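You operate a simulated robot arm through the tools that you are given. There is no shell and no other tool. Be economical: measure what you need, move in short steps, check, and stop when the job is done.

The job below is to be done with a simulated robot arm. You get a single attempt, and the scene is never put back.

## Task
Put the blue round block from the loading bed on top of the blue water tank there.

It is judged by the outcome, as a careful person would: the job done as asked, and still so three seconds after it is handed in. It fails if anything else is knocked over, pushed out of place, dropped, spilled or broken.

## Robot
A 6-joint arm with a two-finger parallel gripper, fixed in place. Base frame: the origin is at the foot of the arm, x ahead of it, y to its left, z up; the work surface is at about z = 85. Readings come in cm, degrees, newtons and seconds.
With the tool pointing down near the work surface it reaches from about 24 to 64 cm from the base axis. Its first joint turns from -66.0 to 66.0 degrees. Payload 2.7 kg.
Tool frame: the origin (TCP) lies between the finger pads and is the grasp point; the fingertips stand 2.3 cm ahead of it; z points along the fingers, y is the line along which they close. The gripper opens to 9.4 cm. The fingers are 3.8 cm wide and 1 cm thick; the gripper's body (5.4 by 9.6 cm) begins 3.9 cm behind the TCP.
Orientation is that of the tool frame in the base frame, as a unit quaternion [w, x, y, z]. With the fingers straight down and closing along the base's y, the tool's x points along the base's -x, its y along +y and its z along -z.

## Interface
- The arm moves only by the tool jog_arm. Its argument "series" is one flat list of numbers, 7 for each row, row after row: the shift along the tool's x, y, z in units of 300 mm (1.0 is 300 mm), then the turn, a rotation vector about the tool's x, y, z in units of 45 degrees (1.0 is 45 degrees), then the opening, from 0 (shut) to 1 (fully open). In form: [tx, ty, tz, wx, wy, wz, hand, tx, ty, tz, wx, wy, wz, hand, ...]. A call has 1 to 10 rows; each row is the pose to reach, as a shift and turn from the pose commanded when the call began, along the tool's axes at that moment. A call with a number of a shift or a turn outside -1 to 1 is refused whole. Each row takes 0.2 s and may step no farther than 5 cm and 8.6 degrees from the row before; otherwise, or with a gripper value out of range, the whole call is refused. A pose out of reach is approached as far as the arm can. The call stops where the force on the tool passes 40 N (or 10 N more than at its start, if that is more) or the arm is blocked; 0.2 s more then pass. The fingers move at their own pace (about 4.5 cm/s each) and stop on an object; they squeeze with about 44 N. The grip force told is the motor's: it shows also when the fingers shut on nothing. Time passes only in rows, and 0.2 s behind the last, so rows that repeat a pose let the fingers close. It gives the time, the measured TCP pose, the force on the tool (base axes), the opening and the grip force at its end, in the units of the frame above (readings bear some noise), and new pictures: "pictures" is both (left out), scene, wrist or none.
- Cameras (640 x 400 px; columns grow to the right, rows downward): "scene" is fixed at [8.24, -47.17, 136.88]; the picture's right is [0.45, -0.89, 0.00], its down [-0.69, -0.35, -0.63] and it looks along [0.56, 0.29, -0.77] (base axes); focal length 227 px, centre (320, 200). "wrist" rides on the gripper at [-3.9, 0, -4.4] in the tool frame; the picture's right is [0.00, -1.00, 0.00], its down [0.97, 0.00, -0.24] and it looks along [0.24, 0.00, 0.97] (tool axes); focal length 218 px, centre (320, 200). There is no depth. A picture from a camera that has moved, and an enlarged one, comes with that camera's place and axes in the base frame and with its lens. The place of the scene camera against the robot may be out by one fixed shift of up to 1.8 cm in any direction.
- inspect(camera, box): a new picture of the part [left, top, right, bottom] of that camera's present view, enlarged. No time passes.
- finish_job(): hands the job in; it is judged then, once.

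Work in short steps. Places have to be worked out from the pictures, the camera data and where the tool is seen: move nearer, look again, correct. Check each grasp and each placing, and mend what went wrong. You have 90 turns and 170 pictures in all, those below and enlarged ones among them. Open the gripper and draw the arm clear of the work before you hand the job in, unless the task says otherwise; then end with one line.

The tools are called after "Emit:" by a JSON object that holds its "method" and its "body". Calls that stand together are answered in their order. jog_arm: Moves the arm, as the interface text tells. Its arguments: {"type":"object","properties":{"series":{"type":"array"},"pictures":{"type":"string","enum":["both","scene","wrist","none"]}},"required":["series"]} The other tools are called the same way: inspect (camera, box) takes an enlarged picture of a part of a camera's view; finish_job () hands the job in.

At the start:

```text
time_s: 0.0
tcp_pos: [25.33, -31.87, 119.59]
tcp_rot: [0.0, 0.001, 1.0, 0.0]
force: [0.1, 0.2, 0.9]
finger_gap: 9.42
gripper_force: 0.0
```

scene: 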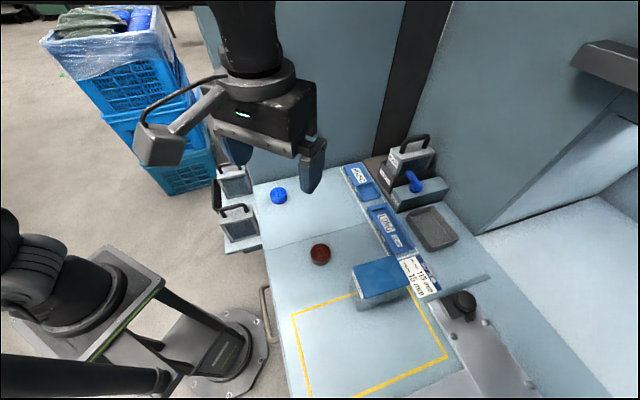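
wrist: 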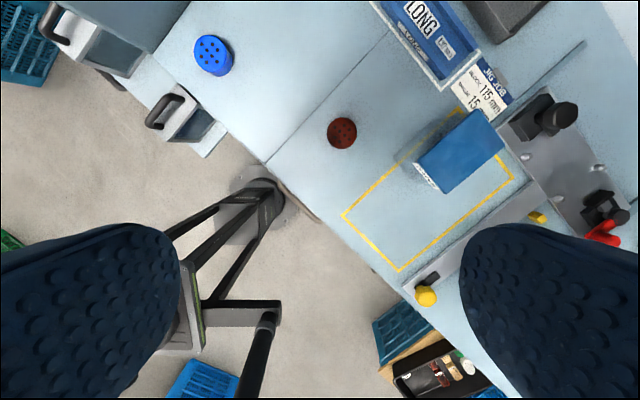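

I'll enlarge the views to identify the round blue block and the blue tank.

Emit:
{"method": "inspect", "body": {"camera": "scene", "box": [220, 140, 480, 320]}}

Emit:
{"method": "inspect", "body": {"camera": "wrist", "box": [160, 0, 560, 250]}}

```text
2.22 times, centred on (350, 230) of scene
camera zoom: at [8.24, -47.17, 136.88], right [0.45, -0.89, 0.0], down [-0.69, -0.35, -0.63], along [0.56, 0.29, -0.77], focal length 504 px, centre (253, 133)
```

zoom: 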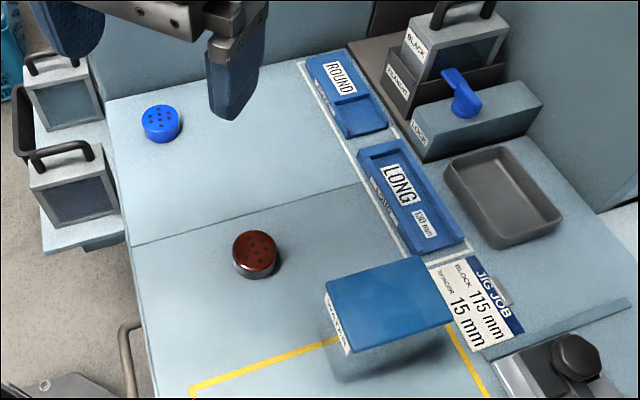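

```text
1.60 times, centred on (360, 125) of wrist
camera zoom: at [29.12, -31.74, 123.99], right [0.0, -1.0, 0.0], down [-0.97, 0.0, 0.24], along [-0.24, 0.0, -0.97], focal length 349 px, centre (256, 320)
```

zoom: 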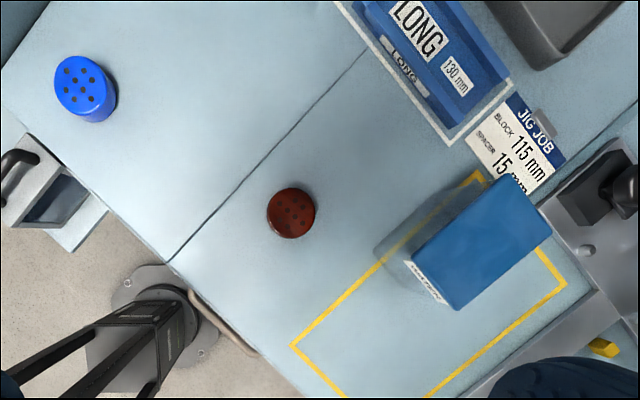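

Let me read the label on the box candidate.

Emit:
{"method": "inspect", "body": {"camera": "scene", "box": [340, 245, 420, 305]}}

Emit:
{"method": "inspect", "body": {"camera": "wrist", "box": [380, 100, 520, 200]}}

Emit:
{"method": "inspect", "body": {"camera": "wrist", "box": [180, 20, 260, 90]}}

```text
6.67 times, centred on (380, 275) of scene
camera zoom: at [8.24, -47.17, 136.88], right [0.45, -0.89, 0.0], down [-0.69, -0.35, -0.63], along [0.56, 0.29, -0.77], focal length 1512 px, centre (-80, -300)
```

zoom: 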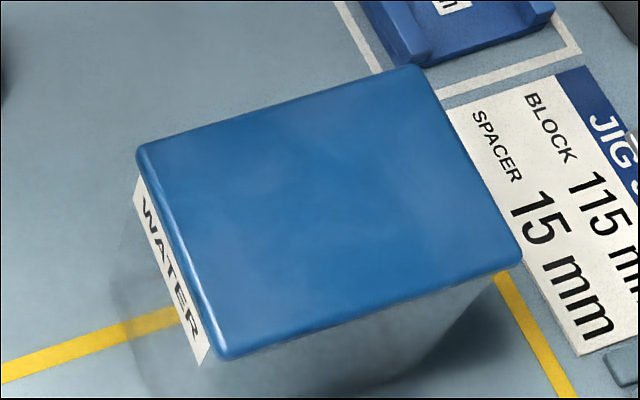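

```text
4.00 times, centred on (450, 150) of wrist
camera zoom: at [29.12, -31.74, 123.99], right [0.0, -1.0, 0.0], down [-0.97, 0.0, 0.24], along [-0.24, 0.0, -0.97], focal length 873 px, centre (-200, 400)
```

zoom: 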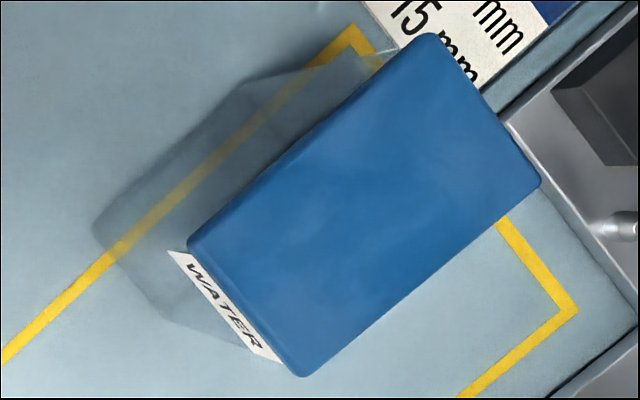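

```text
5.71 times, centred on (220, 55) of wrist
camera zoom: at [29.12, -31.74, 123.99], right [0.0, -1.0, 0.0], down [-0.97, 0.0, 0.24], along [-0.24, 0.0, -0.97], focal length 1247 px, centre (891, 1029)
```

zoom: 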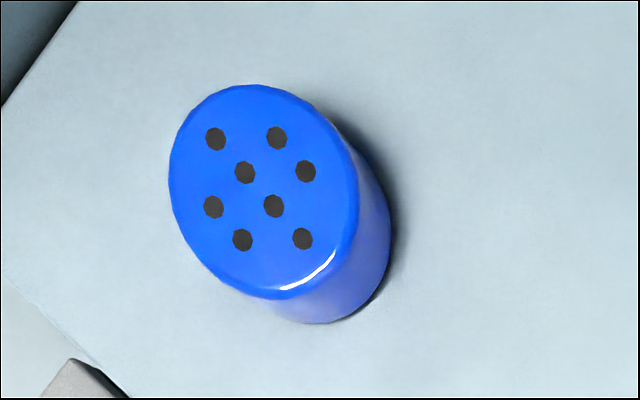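

The tank is the box with the blue lid marked WATER, with its lid centre near (28, -50, 94.5). The round blue block is near (42.4, -15.2). I'll move above the block and look again.

Emit:
{"method": "jog_arm", "body": {"series": [-0.07, 0.07, 0.08, 0, 0, 0, 1, -0.14, 0.14, 0.16, 0, 0, 0, 1, -0.21, 0.21, 0.24, 0, 0, 0, 1, -0.28, 0.28, 0.32, 0, 0, 0, 1, -0.35, 0.35, 0.4, 0, 0, 0, 1, -0.42, 0.42, 0.48, 0, 0, 0, 1, -0.49, 0.49, 0.56, 0, 0, 0, 1, -0.557, 0.557, 0.62, 0, 0, 0, 1]}}

```text
time_s: 1.8
tcp_pos: [41.94, -15.11, 101.03]
tcp_rot: [0.0, 0.0, 1.0, 0.0]
force: [-0.4, 0.8, -1.4]
finger_gap: 9.4
gripper_force: 0.0
camera wrist: at [45.79, -14.95, 105.38], right [0.0, -1.0, 0.0], down [-0.97, 0.0, 0.24], along [-0.24, 0.0, -0.97], focal length 218 px, centre (320, 200)
```

scene: 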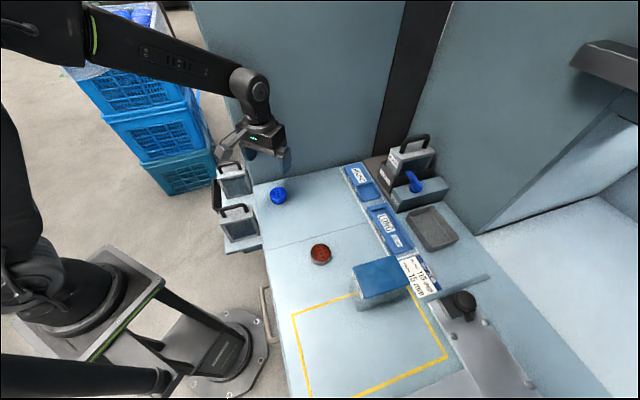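
wrist: 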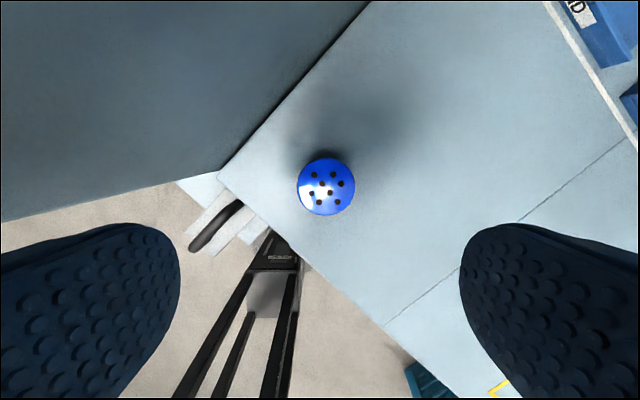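

The block centre is at about (42.5, -15.5). Before descending I'll check clearance between the gripper's side bracket and the containers beside the bed.

Emit:
{"method": "inspect", "body": {"camera": "scene", "box": [190, 90, 320, 210]}}

```text
3.33 times, centred on (255, 150) of scene
camera zoom: at [8.24, -47.17, 136.88], right [0.45, -0.89, 0.0], down [-0.69, -0.35, -0.63], along [0.56, 0.29, -0.77], focal length 756 px, centre (537, 367)
```

zoom: 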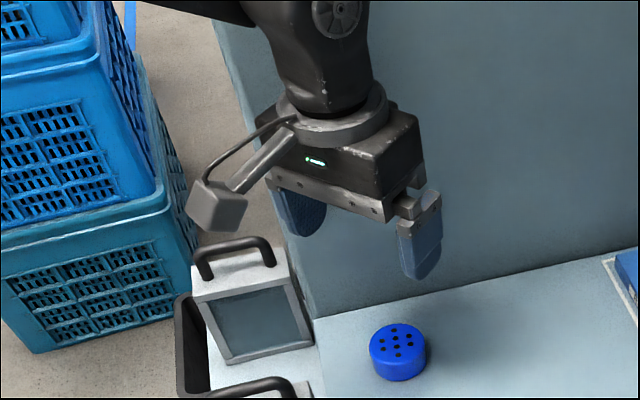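

The bracket and containers are clear: the containers sit below bed level. I'll align and descend to just above the block, then check.

Emit:
{"method": "jog_arm", "body": {"series": [-0.017, -0.012, 0.1, 0, 0, 0, 1, -0.017, -0.012, 0.2, 0, 0, 0, 1, -0.017, -0.012, 0.28, 0, 0, 0, 1, -0.017, -0.012, 0.32, 0, 0, 0, 1]}}

```text
time_s: 2.8
tcp_pos: [42.33, -15.4, 91.36]
tcp_rot: [0.0, -0.001, 1.0, -0.001]
force: [0.3, 0.4, -0.5]
finger_gap: 9.37
gripper_force: 0.0
camera wrist: at [46.3, -15.32, 95.79], right [0.0, -1.0, 0.0], down [-0.97, 0.0, 0.24], along [-0.24, 0.0, -0.97], focal length 218 px, centre (320, 200)
```

scene: 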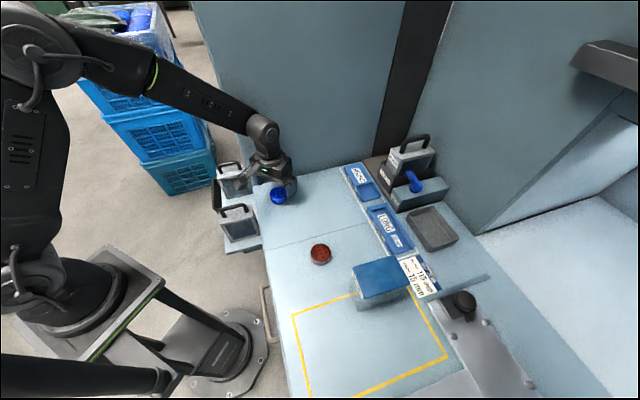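
wrist: 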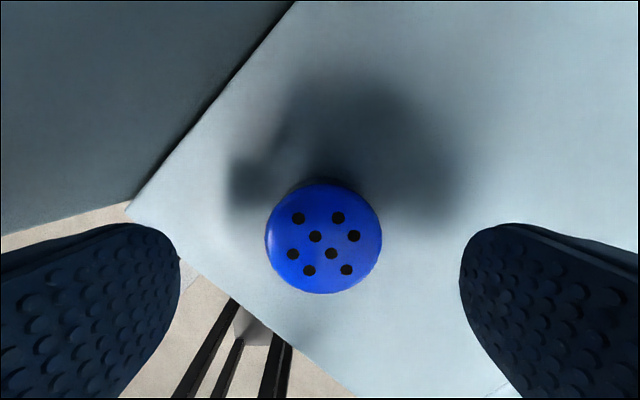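

The block top is at z≈87.4, centred at (42.65, -15.45), between the fingers. I'll go down to TCP z≈87.8 (tips ≈85.5) and close.

Emit:
{"method": "jog_arm", "body": {"series": [-0.01, 0, 0.06, 0, 0, 0, 1, -0.01, 0, 0.1, 0, 0, 0, 1, -0.01, 0, 0.118, 0, 0, 0, 1, -0.01, 0, 0.118, 0, 0, 0, 0.6, -0.01, 0, 0.118, 0, 0, 0, 0.4, -0.01, 0, 0.118, 0, 0, 0, 0.2, -0.01, 0, 0.118, 0, 0, 0, 0.2, -0.01, 0, 0.118, 0, 0, 0, 0.2]}}

```text
time_s: 4.6
tcp_pos: [42.73, -15.52, 87.97]
tcp_rot: [0.0, 0.0, 1.0, 0.001]
force: [0.0, -0.4, 0.6]
finger_gap: 4.88
gripper_force: 43.5
camera wrist: at [46.64, -15.38, 92.27], right [0.0, -1.0, 0.0], down [-0.97, 0.0, 0.24], along [-0.24, 0.0, -0.97], focal length 218 px, centre (320, 200)
```

scene: 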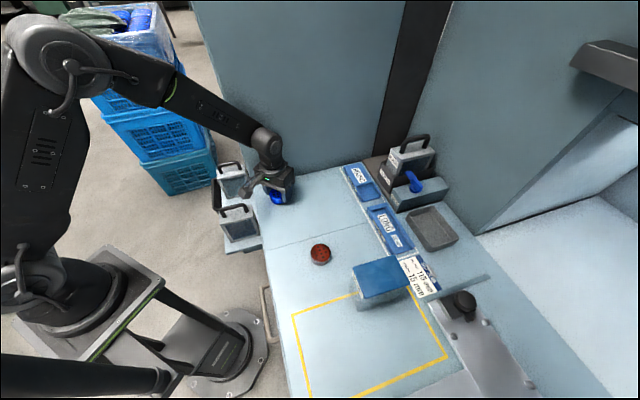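
wrist: 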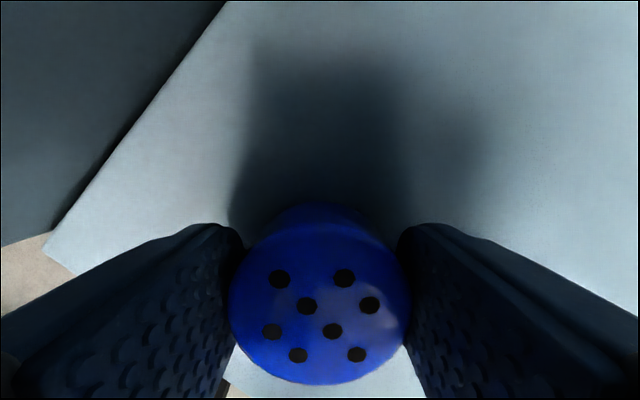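

Gripped, with gap 4.88 and 43.5 N. I'll lift straight up 20 cm.

Emit:
{"method": "jog_arm", "body": {"series": [0, 0, -0.03, 0, 0, 0, 0.2, 0, 0, -0.1, 0, 0, 0, 0.2, 0, 0, -0.2, 0, 0, 0, 0.2, 0, 0, -0.32, 0, 0, 0, 0.2, 0, 0, -0.45, 0, 0, 0, 0.2, 0, 0, -0.58, 0, 0, 0, 0.2, 0, 0, -0.68, 0, 0, 0, 0.2], "pictures": "wrist"}}

```text
time_s: 6.2
tcp_pos: [42.62, -15.4, 108.33]
tcp_rot: [0.0, 0.0, 1.0, -0.001]
force: [0.0, 0.5, 0.4]
finger_gap: 4.85
gripper_force: 44.4
camera wrist: at [46.58, -15.33, 112.72], right [0.0, -1.0, 0.0], down [-0.97, 0.0, 0.24], along [-0.24, 0.0, -0.97], focal length 218 px, centre (320, 200)
```

wrist: 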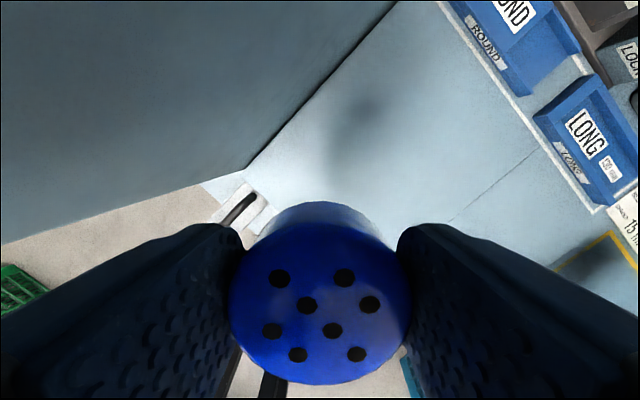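

Holding firmly. I'll carry it toward the tank and stop short at about (25, -44, 110) to measure the lid.

Emit:
{"method": "jog_arm", "body": {"series": [0.07, -0.119, -0.01, 0, 0, 0, 0.2, 0.147, -0.238, -0.02, 0, 0, 0, 0.2, 0.22, -0.357, -0.03, 0, 0, 0, 0.2, 0.294, -0.477, -0.04, 0, 0, 0, 0.2, 0.367, -0.596, -0.05, 0, 0, 0, 0.2, 0.44, -0.715, -0.06, 0, 0, 0, 0.2, 0.514, -0.834, -0.06, 0, 0, 0, 0.2, 0.587, -0.953, -0.06, 0, 0, 0, 0.2]}}

```text
time_s: 8.0
tcp_pos: [25.1, -44.03, 110.12]
tcp_rot: [0.0, -0.002, 1.0, 0.0]
force: [-0.6, -1.2, -0.6]
finger_gap: 4.83
gripper_force: 44.1
camera wrist: at [29.0, -44.01, 114.43], right [0.0, -1.0, 0.0], down [-0.97, 0.0, 0.24], along [-0.24, 0.0, -0.97], focal length 218 px, centre (320, 200)
```

scene: 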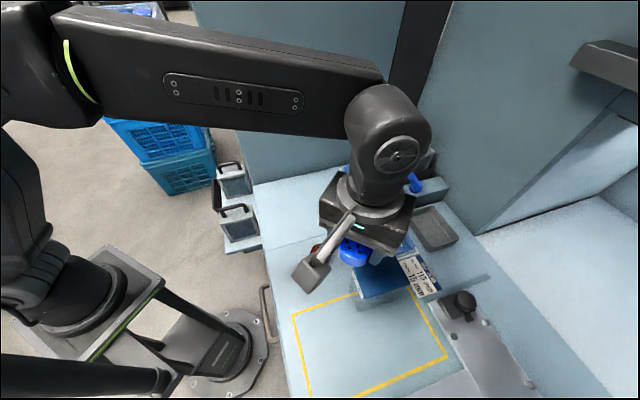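
wrist: 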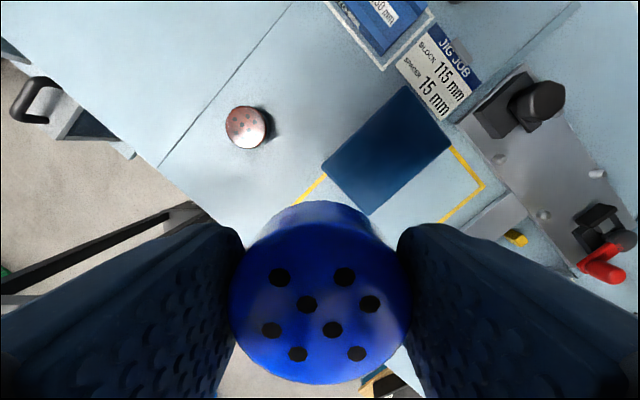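

Triangulating gives the lid centre at about (28.5, -49.8) with its top at z≈95.5. I'll move above it with the block bottom about 5 cm clear.

Emit:
{"method": "jog_arm", "body": {"series": [-0.057, -0.096, 0, 0, 0, 0, 0.2, -0.113, -0.193, 0, 0, 0, 0, 0.2, -0.113, -0.193, 0.1, 0, 0, 0, 0.2, -0.113, -0.193, 0.19, 0, 0, 0, 0.2, -0.113, -0.193, 0.19, 0, 0, 0, 0.2]}}

```text
time_s: 9.2
tcp_pos: [28.46, -49.86, 104.36]
tcp_rot: [0.0, 0.0, 1.0, -0.001]
force: [-0.2, 0.1, 0.3]
finger_gap: 4.88
gripper_force: 44.0
camera wrist: at [32.41, -49.82, 108.71], right [0.0, -1.0, 0.0], down [-0.97, 0.0, 0.24], along [-0.24, 0.0, -0.97], focal length 218 px, centre (320, 200)
```

scene: 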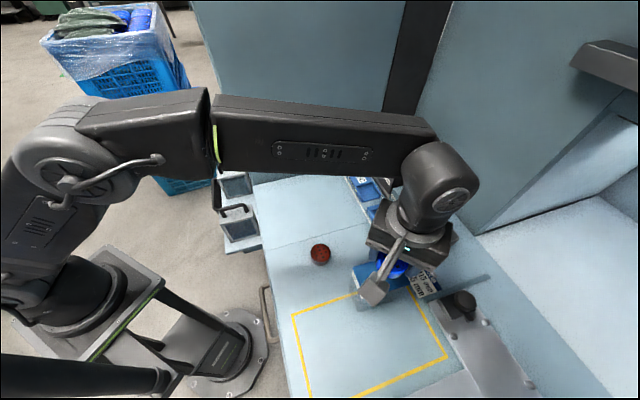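
wrist: 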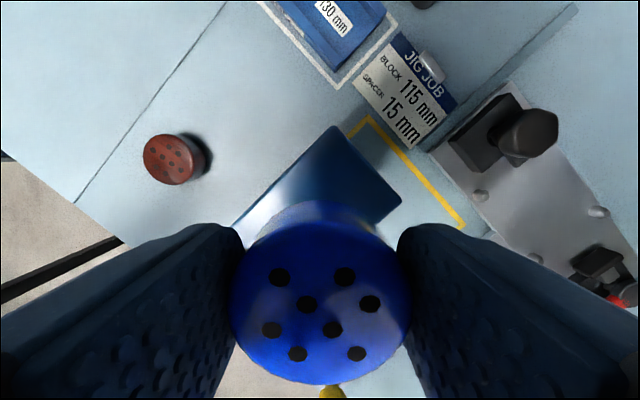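

The lid corners put its centre at about (28.7, -49.6), with the top at z≈96–97. The alignment is good. I'll lower gradually and watch the force.

Emit:
{"method": "jog_arm", "body": {"series": [-0.006, 0.006, 0.04, 0, 0, 0, 0.2, -0.006, 0.006, 0.07, 0, 0, 0, 0.2, -0.006, 0.006, 0.1, 0, 0, 0, 0.2, -0.006, 0.006, 0.12, 0, 0, 0, 0.2]}}

Emit:
{"method": "inspect", "body": {"camera": "scene", "box": [340, 220, 460, 310]}}

```text
time_s: 10.2
tcp_pos: [28.82, -49.71, 100.74]
tcp_rot: [0.0, 0.0, 1.0, 0.0]
force: [0.0, 0.1, -0.8]
finger_gap: 4.89
gripper_force: 43.6
camera wrist: at [32.62, -49.62, 105.12], right [0.0, -1.0, 0.0], down [-0.97, 0.0, 0.24], along [-0.24, 0.0, -0.97], focal length 218 px, centre (320, 200)
```

scene: 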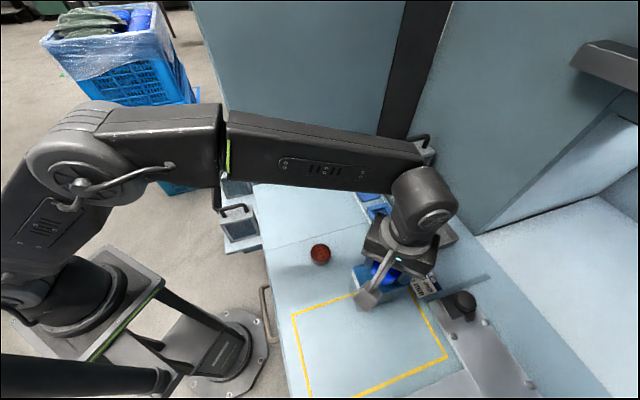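
wrist: 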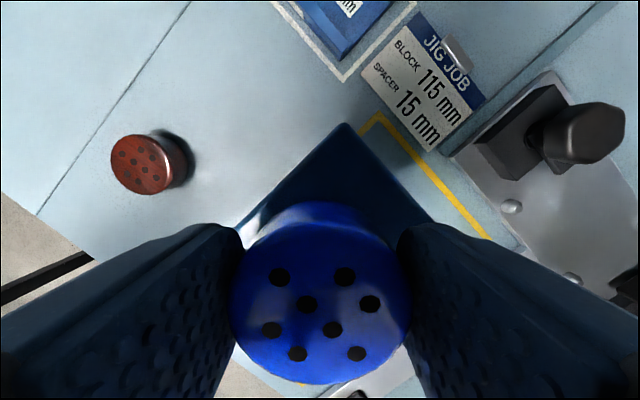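

```text
4.44 times, centred on (400, 265) of scene
camera zoom: at [8.24, -47.17, 136.88], right [0.45, -0.89, 0.0], down [-0.69, -0.35, -0.63], along [0.56, 0.29, -0.77], focal length 1008 px, centre (-36, -89)
```

zoom: 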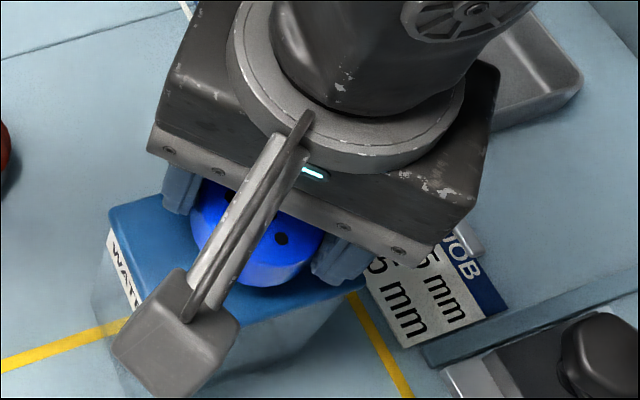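

Still no contact, and the lid is estimated at z≈96.5. I'll lower in small increments.

Emit:
{"method": "jog_arm", "body": {"series": [0, 0, 0.008, 0, 0, 0, 0.2, 0, 0, 0.016, 0, 0, 0, 0.2, 0, 0, 0.024, 0, 0, 0, 0.2], "pictures": "none"}}

```text
time_s: 11.0
tcp_pos: [28.71, -49.59, 99.99]
tcp_rot: [0.0, -0.001, 1.0, 0.0]
force: [0.0, 1.1, -0.3]
finger_gap: 4.88
gripper_force: 44.2
```

No contact yet, so I'll lower another 0.5 cm.

Emit:
{"method": "jog_arm", "body": {"series": [0, 0, 0.006, 0, 0, 0, 0.2, 0, 0, 0.011, 0, 0, 0, 0.2, 0, 0, 0.016, 0, 0, 0, 0.2], "pictures": "none"}}

```text
time_s: 11.8
tcp_pos: [28.68, -49.6, 99.55]
tcp_rot: [0.001, 0.0, 1.0, -0.001]
force: [0.1, 0.0, -0.6]
finger_gap: 4.86
gripper_force: 44.3
```

Still free, so I'll lower further and take a picture.

Emit:
{"method": "jog_arm", "body": {"series": [0, 0, 0.006, 0, 0, 0, 0.2, 0, 0, 0.012, 0, 0, 0, 0.2], "pictures": "wrist"}}

Emit:
{"method": "inspect", "body": {"camera": "scene", "box": [350, 240, 430, 300]}}

```text
time_s: 12.4
tcp_pos: [28.8, -49.72, 99.28]
tcp_rot: [0.0, 0.0, 1.0, 0.0]
force: [-0.5, -0.8, -0.4]
finger_gap: 4.86
gripper_force: 43.5
camera wrist: at [32.61, -49.59, 103.57], right [0.0, -1.0, 0.0], down [-0.97, 0.0, 0.24], along [-0.24, 0.0, -0.97], focal length 218 px, centre (320, 200)
```

wrist: 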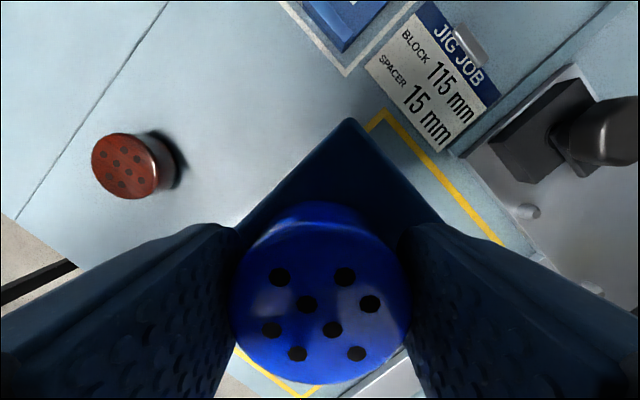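

```text
6.67 times, centred on (390, 270) of scene
camera zoom: at [8.24, -47.17, 136.88], right [0.45, -0.89, 0.0], down [-0.69, -0.35, -0.63], along [0.56, 0.29, -0.77], focal length 1512 px, centre (-147, -267)
```

zoom: 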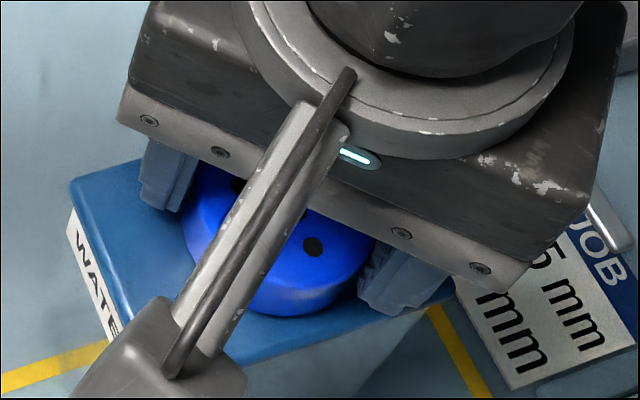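

Wrist and scene geometry both put the block roughly centred on the lid with a small gap left. I'll continue lowering slowly.

Emit:
{"method": "jog_arm", "body": {"series": [0.005, 0, 0.005, 0, 0, 0, 0.2, 0.005, 0, 0.01, 0, 0, 0, 0.2, 0.005, 0, 0.01, 0, 0, 0, 0.2], "pictures": "none"}}

```text
time_s: 13.2
tcp_pos: [28.6, -49.68, 99.0]
tcp_rot: [0.001, 0.0, 1.0, -0.003]
force: [1.4, 2.8, 21.2]
finger_gap: 4.86
gripper_force: 44.0
```

Contact: 21 N upward at z≈99.0. I'll back off slightly to relieve the load and open the fingers.

Emit:
{"method": "jog_arm", "body": {"series": [0, 0, -0.002, 0, 0, 0, 0.2, 0, 0, -0.002, 0, 0, 0, 0.2], "pictures": "none"}}

```text
time_s: 13.8
tcp_pos: [28.6, -49.71, 99.16]
tcp_rot: [0.001, 0.0, 1.0, -0.002]
force: [2.7, 0.5, 22.3]
finger_gap: 4.86
gripper_force: 44.1
```

Load is still 22 N, so I'll back off a little more.

Emit:
{"method": "jog_arm", "body": {"series": [0, 0, -0.003, 0, 0, 0, 0.2, 0, 0, -0.003, 0, 0, 0, 0.2], "pictures": "wrist"}}

Emit:
{"method": "inspect", "body": {"camera": "scene", "box": [350, 240, 430, 300]}}

```text
time_s: 14.4
tcp_pos: [28.58, -49.72, 99.07]
tcp_rot: [0.0, 0.001, 1.0, -0.002]
force: [2.0, -2.6, 18.1]
finger_gap: 4.86
gripper_force: 44.1
camera wrist: at [32.46, -49.58, 103.51], right [0.0, -1.0, 0.0], down [-0.97, 0.0, 0.24], along [-0.24, 0.0, -0.97], focal length 218 px, centre (320, 200)
```

wrist: 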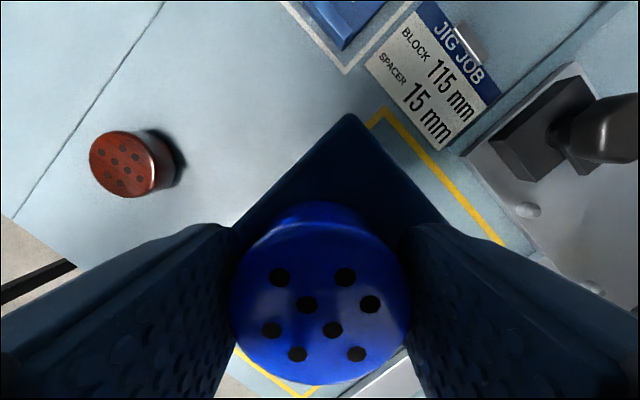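

```text
6.67 times, centred on (390, 270) of scene
camera zoom: at [8.23, -47.15, 136.89], right [0.45, -0.89, 0.0], down [-0.69, -0.35, -0.63], along [0.56, 0.29, -0.77], focal length 1512 px, centre (-147, -267)
```

zoom: 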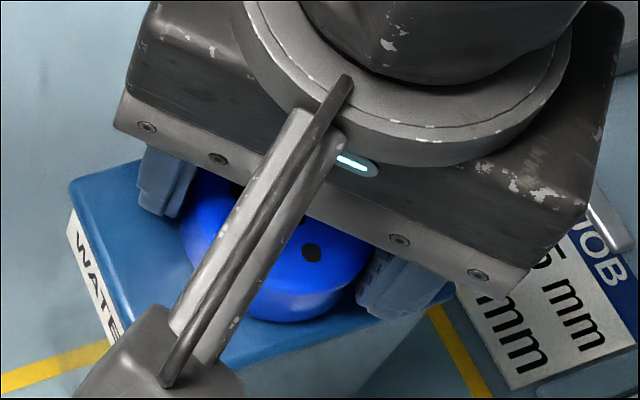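

The block is resting on the lid with margin all around. I'll relieve a bit more before releasing.

Emit:
{"method": "jog_arm", "body": {"series": [0, 0, -0.003, 0, 0, 0, 0.2, 0, 0, -0.003, 0, 0, 0, 0.2], "pictures": "none"}}

```text
time_s: 15.0
tcp_pos: [28.61, -49.73, 98.95]
tcp_rot: [0.0, 0.0, 1.0, 0.0]
force: [1.4, -2.2, 14.1]
finger_gap: 4.85
gripper_force: 44.0
```

Force falls about 4 N per mm, so I'll ease off another 2.4 mm.

Emit:
{"method": "jog_arm", "body": {"series": [0, 0, -0.004, 0, 0, 0, 0.2, 0, 0, -0.008, 0, 0, 0, 0.2], "pictures": "none"}}

```text
time_s: 15.6
tcp_pos: [28.51, -49.5, 99.11]
tcp_rot: [-0.001, 0.0, 1.0, 0.002]
force: [0.6, 0.0, -0.1]
finger_gap: 4.87
gripper_force: 44.1
```

The load is now zero, so the block is just at the lid. I'll lower half a millimetre and open slowly.

Emit:
{"method": "jog_arm", "body": {"series": [0, 0, 0.002, 0, 0, 0, 0.2, 0, 0, 0.002, 0, 0, 0, 0.55, 0, 0, 0.002, 0, 0, 0, 0.65, 0, 0, 0.002, 0, 0, 0, 0.8, 0, 0, 0.002, 0, 0, 0, 0.8]}}

```text
time_s: 16.8
tcp_pos: [28.61, -49.67, 99.31]
tcp_rot: [0.0, 0.0, 1.0, 0.0]
force: [-0.8, -0.2, 0.3]
finger_gap: 7.51
gripper_force: 0.0
camera wrist: at [32.45, -49.56, 103.72], right [0.0, -1.0, 0.0], down [-0.97, 0.0, 0.24], along [-0.24, 0.0, -0.97], focal length 218 px, centre (320, 200)
```

scene: 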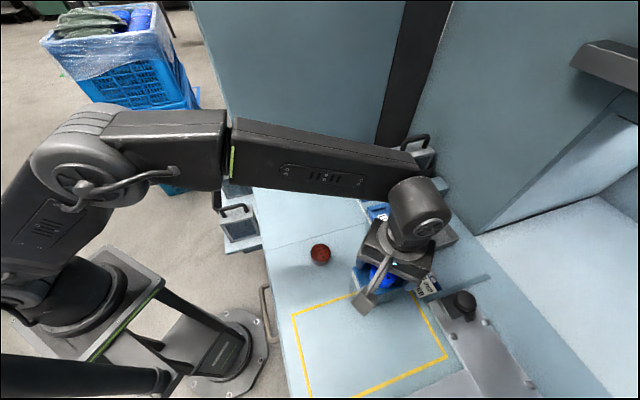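
wrist: 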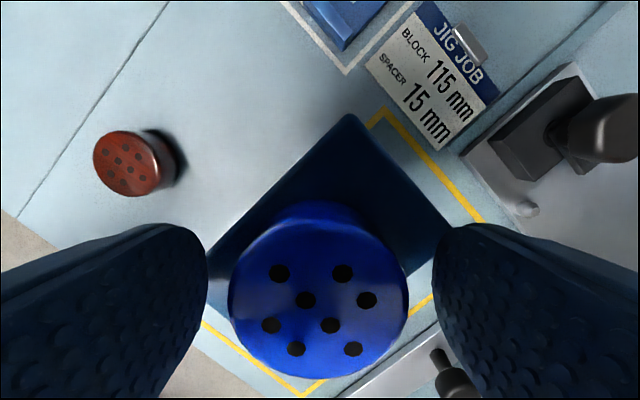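

Released, and the block is sitting on the lid. I'll retreat straight up and then back away toward the start side.

Emit:
{"method": "jog_arm", "body": {"series": [0, 0, -0.03, 0, 0, 0, 0.8, 0, 0, -0.1, 0, 0, 0, 0.8, 0, 0, -0.2, 0, 0, 0, 0.8, 0, 0, -0.33, 0, 0, 0, 0.9, 0, 0, -0.46, 0, 0, 0, 1, 0, 0.13, -0.55, 0, 0, 0, 1, 0, 0.28, -0.6, 0, 0, 0, 1, 0, 0.42, -0.65, 0, 0, 0, 1, 0.03, 0.56, -0.68, 0, 0, 0, 1]}}

Emit:
{"method": "inspect", "body": {"camera": "scene", "box": [330, 230, 450, 320]}}

Emit:
{"method": "inspect", "body": {"camera": "wrist", "box": [360, 60, 560, 200]}}

```text
time_s: 18.8
tcp_pos: [27.58, -32.85, 119.68]
tcp_rot: [0.0, 0.001, 1.0, 0.0]
force: [0.6, -0.8, -0.6]
finger_gap: 9.41
gripper_force: 0.1
camera wrist: at [31.43, -32.81, 124.01], right [0.0, -1.0, 0.0], down [-0.97, 0.0, 0.24], along [-0.24, 0.0, -0.97], focal length 218 px, centre (320, 200)
```

scene: 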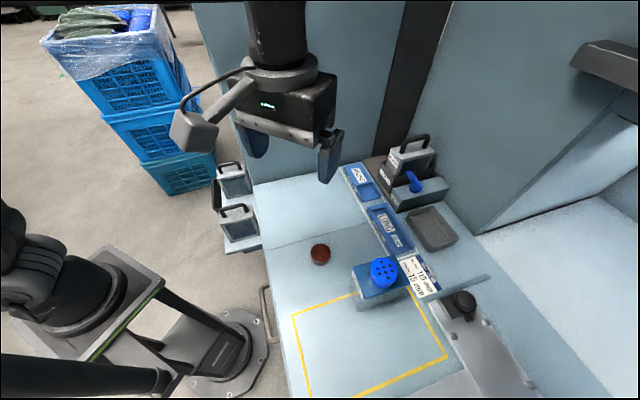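
wrist: 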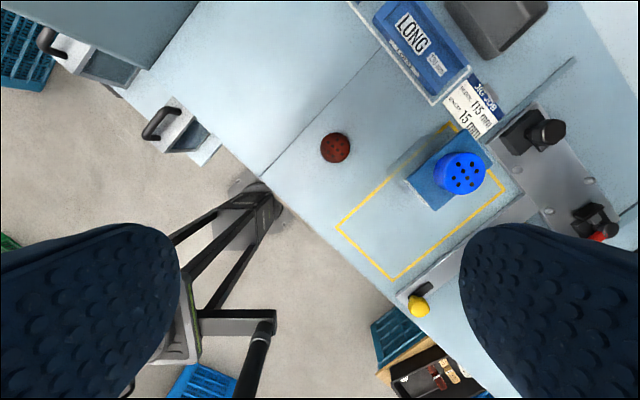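

```text
4.44 times, centred on (390, 275) of scene
camera zoom: at [8.24, -47.17, 136.88], right [0.45, -0.89, 0.0], down [-0.69, -0.35, -0.63], along [0.56, 0.29, -0.77], focal length 1008 px, centre (9, -133)
```

zoom: 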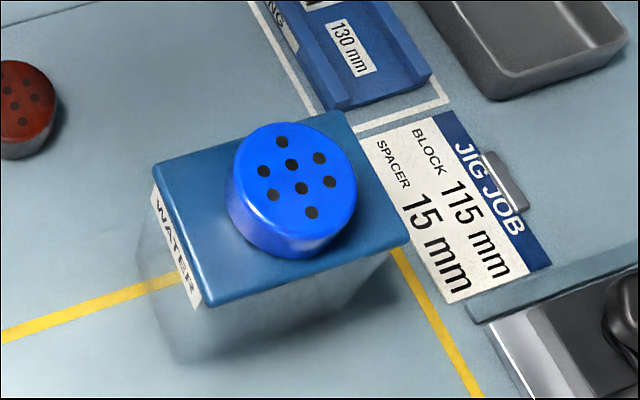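

```text
2.86 times, centred on (460, 130) of wrist
camera zoom: at [31.43, -32.81, 124.01], right [0.0, -1.0, 0.0], down [-0.97, 0.0, 0.24], along [-0.24, 0.0, -0.97], focal length 624 px, centre (-80, 400)
```

zoom: 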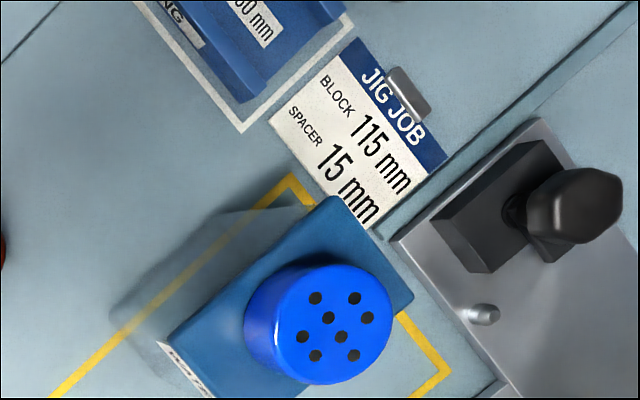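

The block sits flat and fully on the WATER tank lid, the tank hasn't moved, and the arm is clear with the gripper open. I'll hand the job in.

Emit:
{"method": "finish_job", "body": {}}

```text
The job is handed in.
```

The blue round block is resting on top of the blue WATER tank on the loading bed; nothing else was moved, and the gripper is open with the arm drawn clear.
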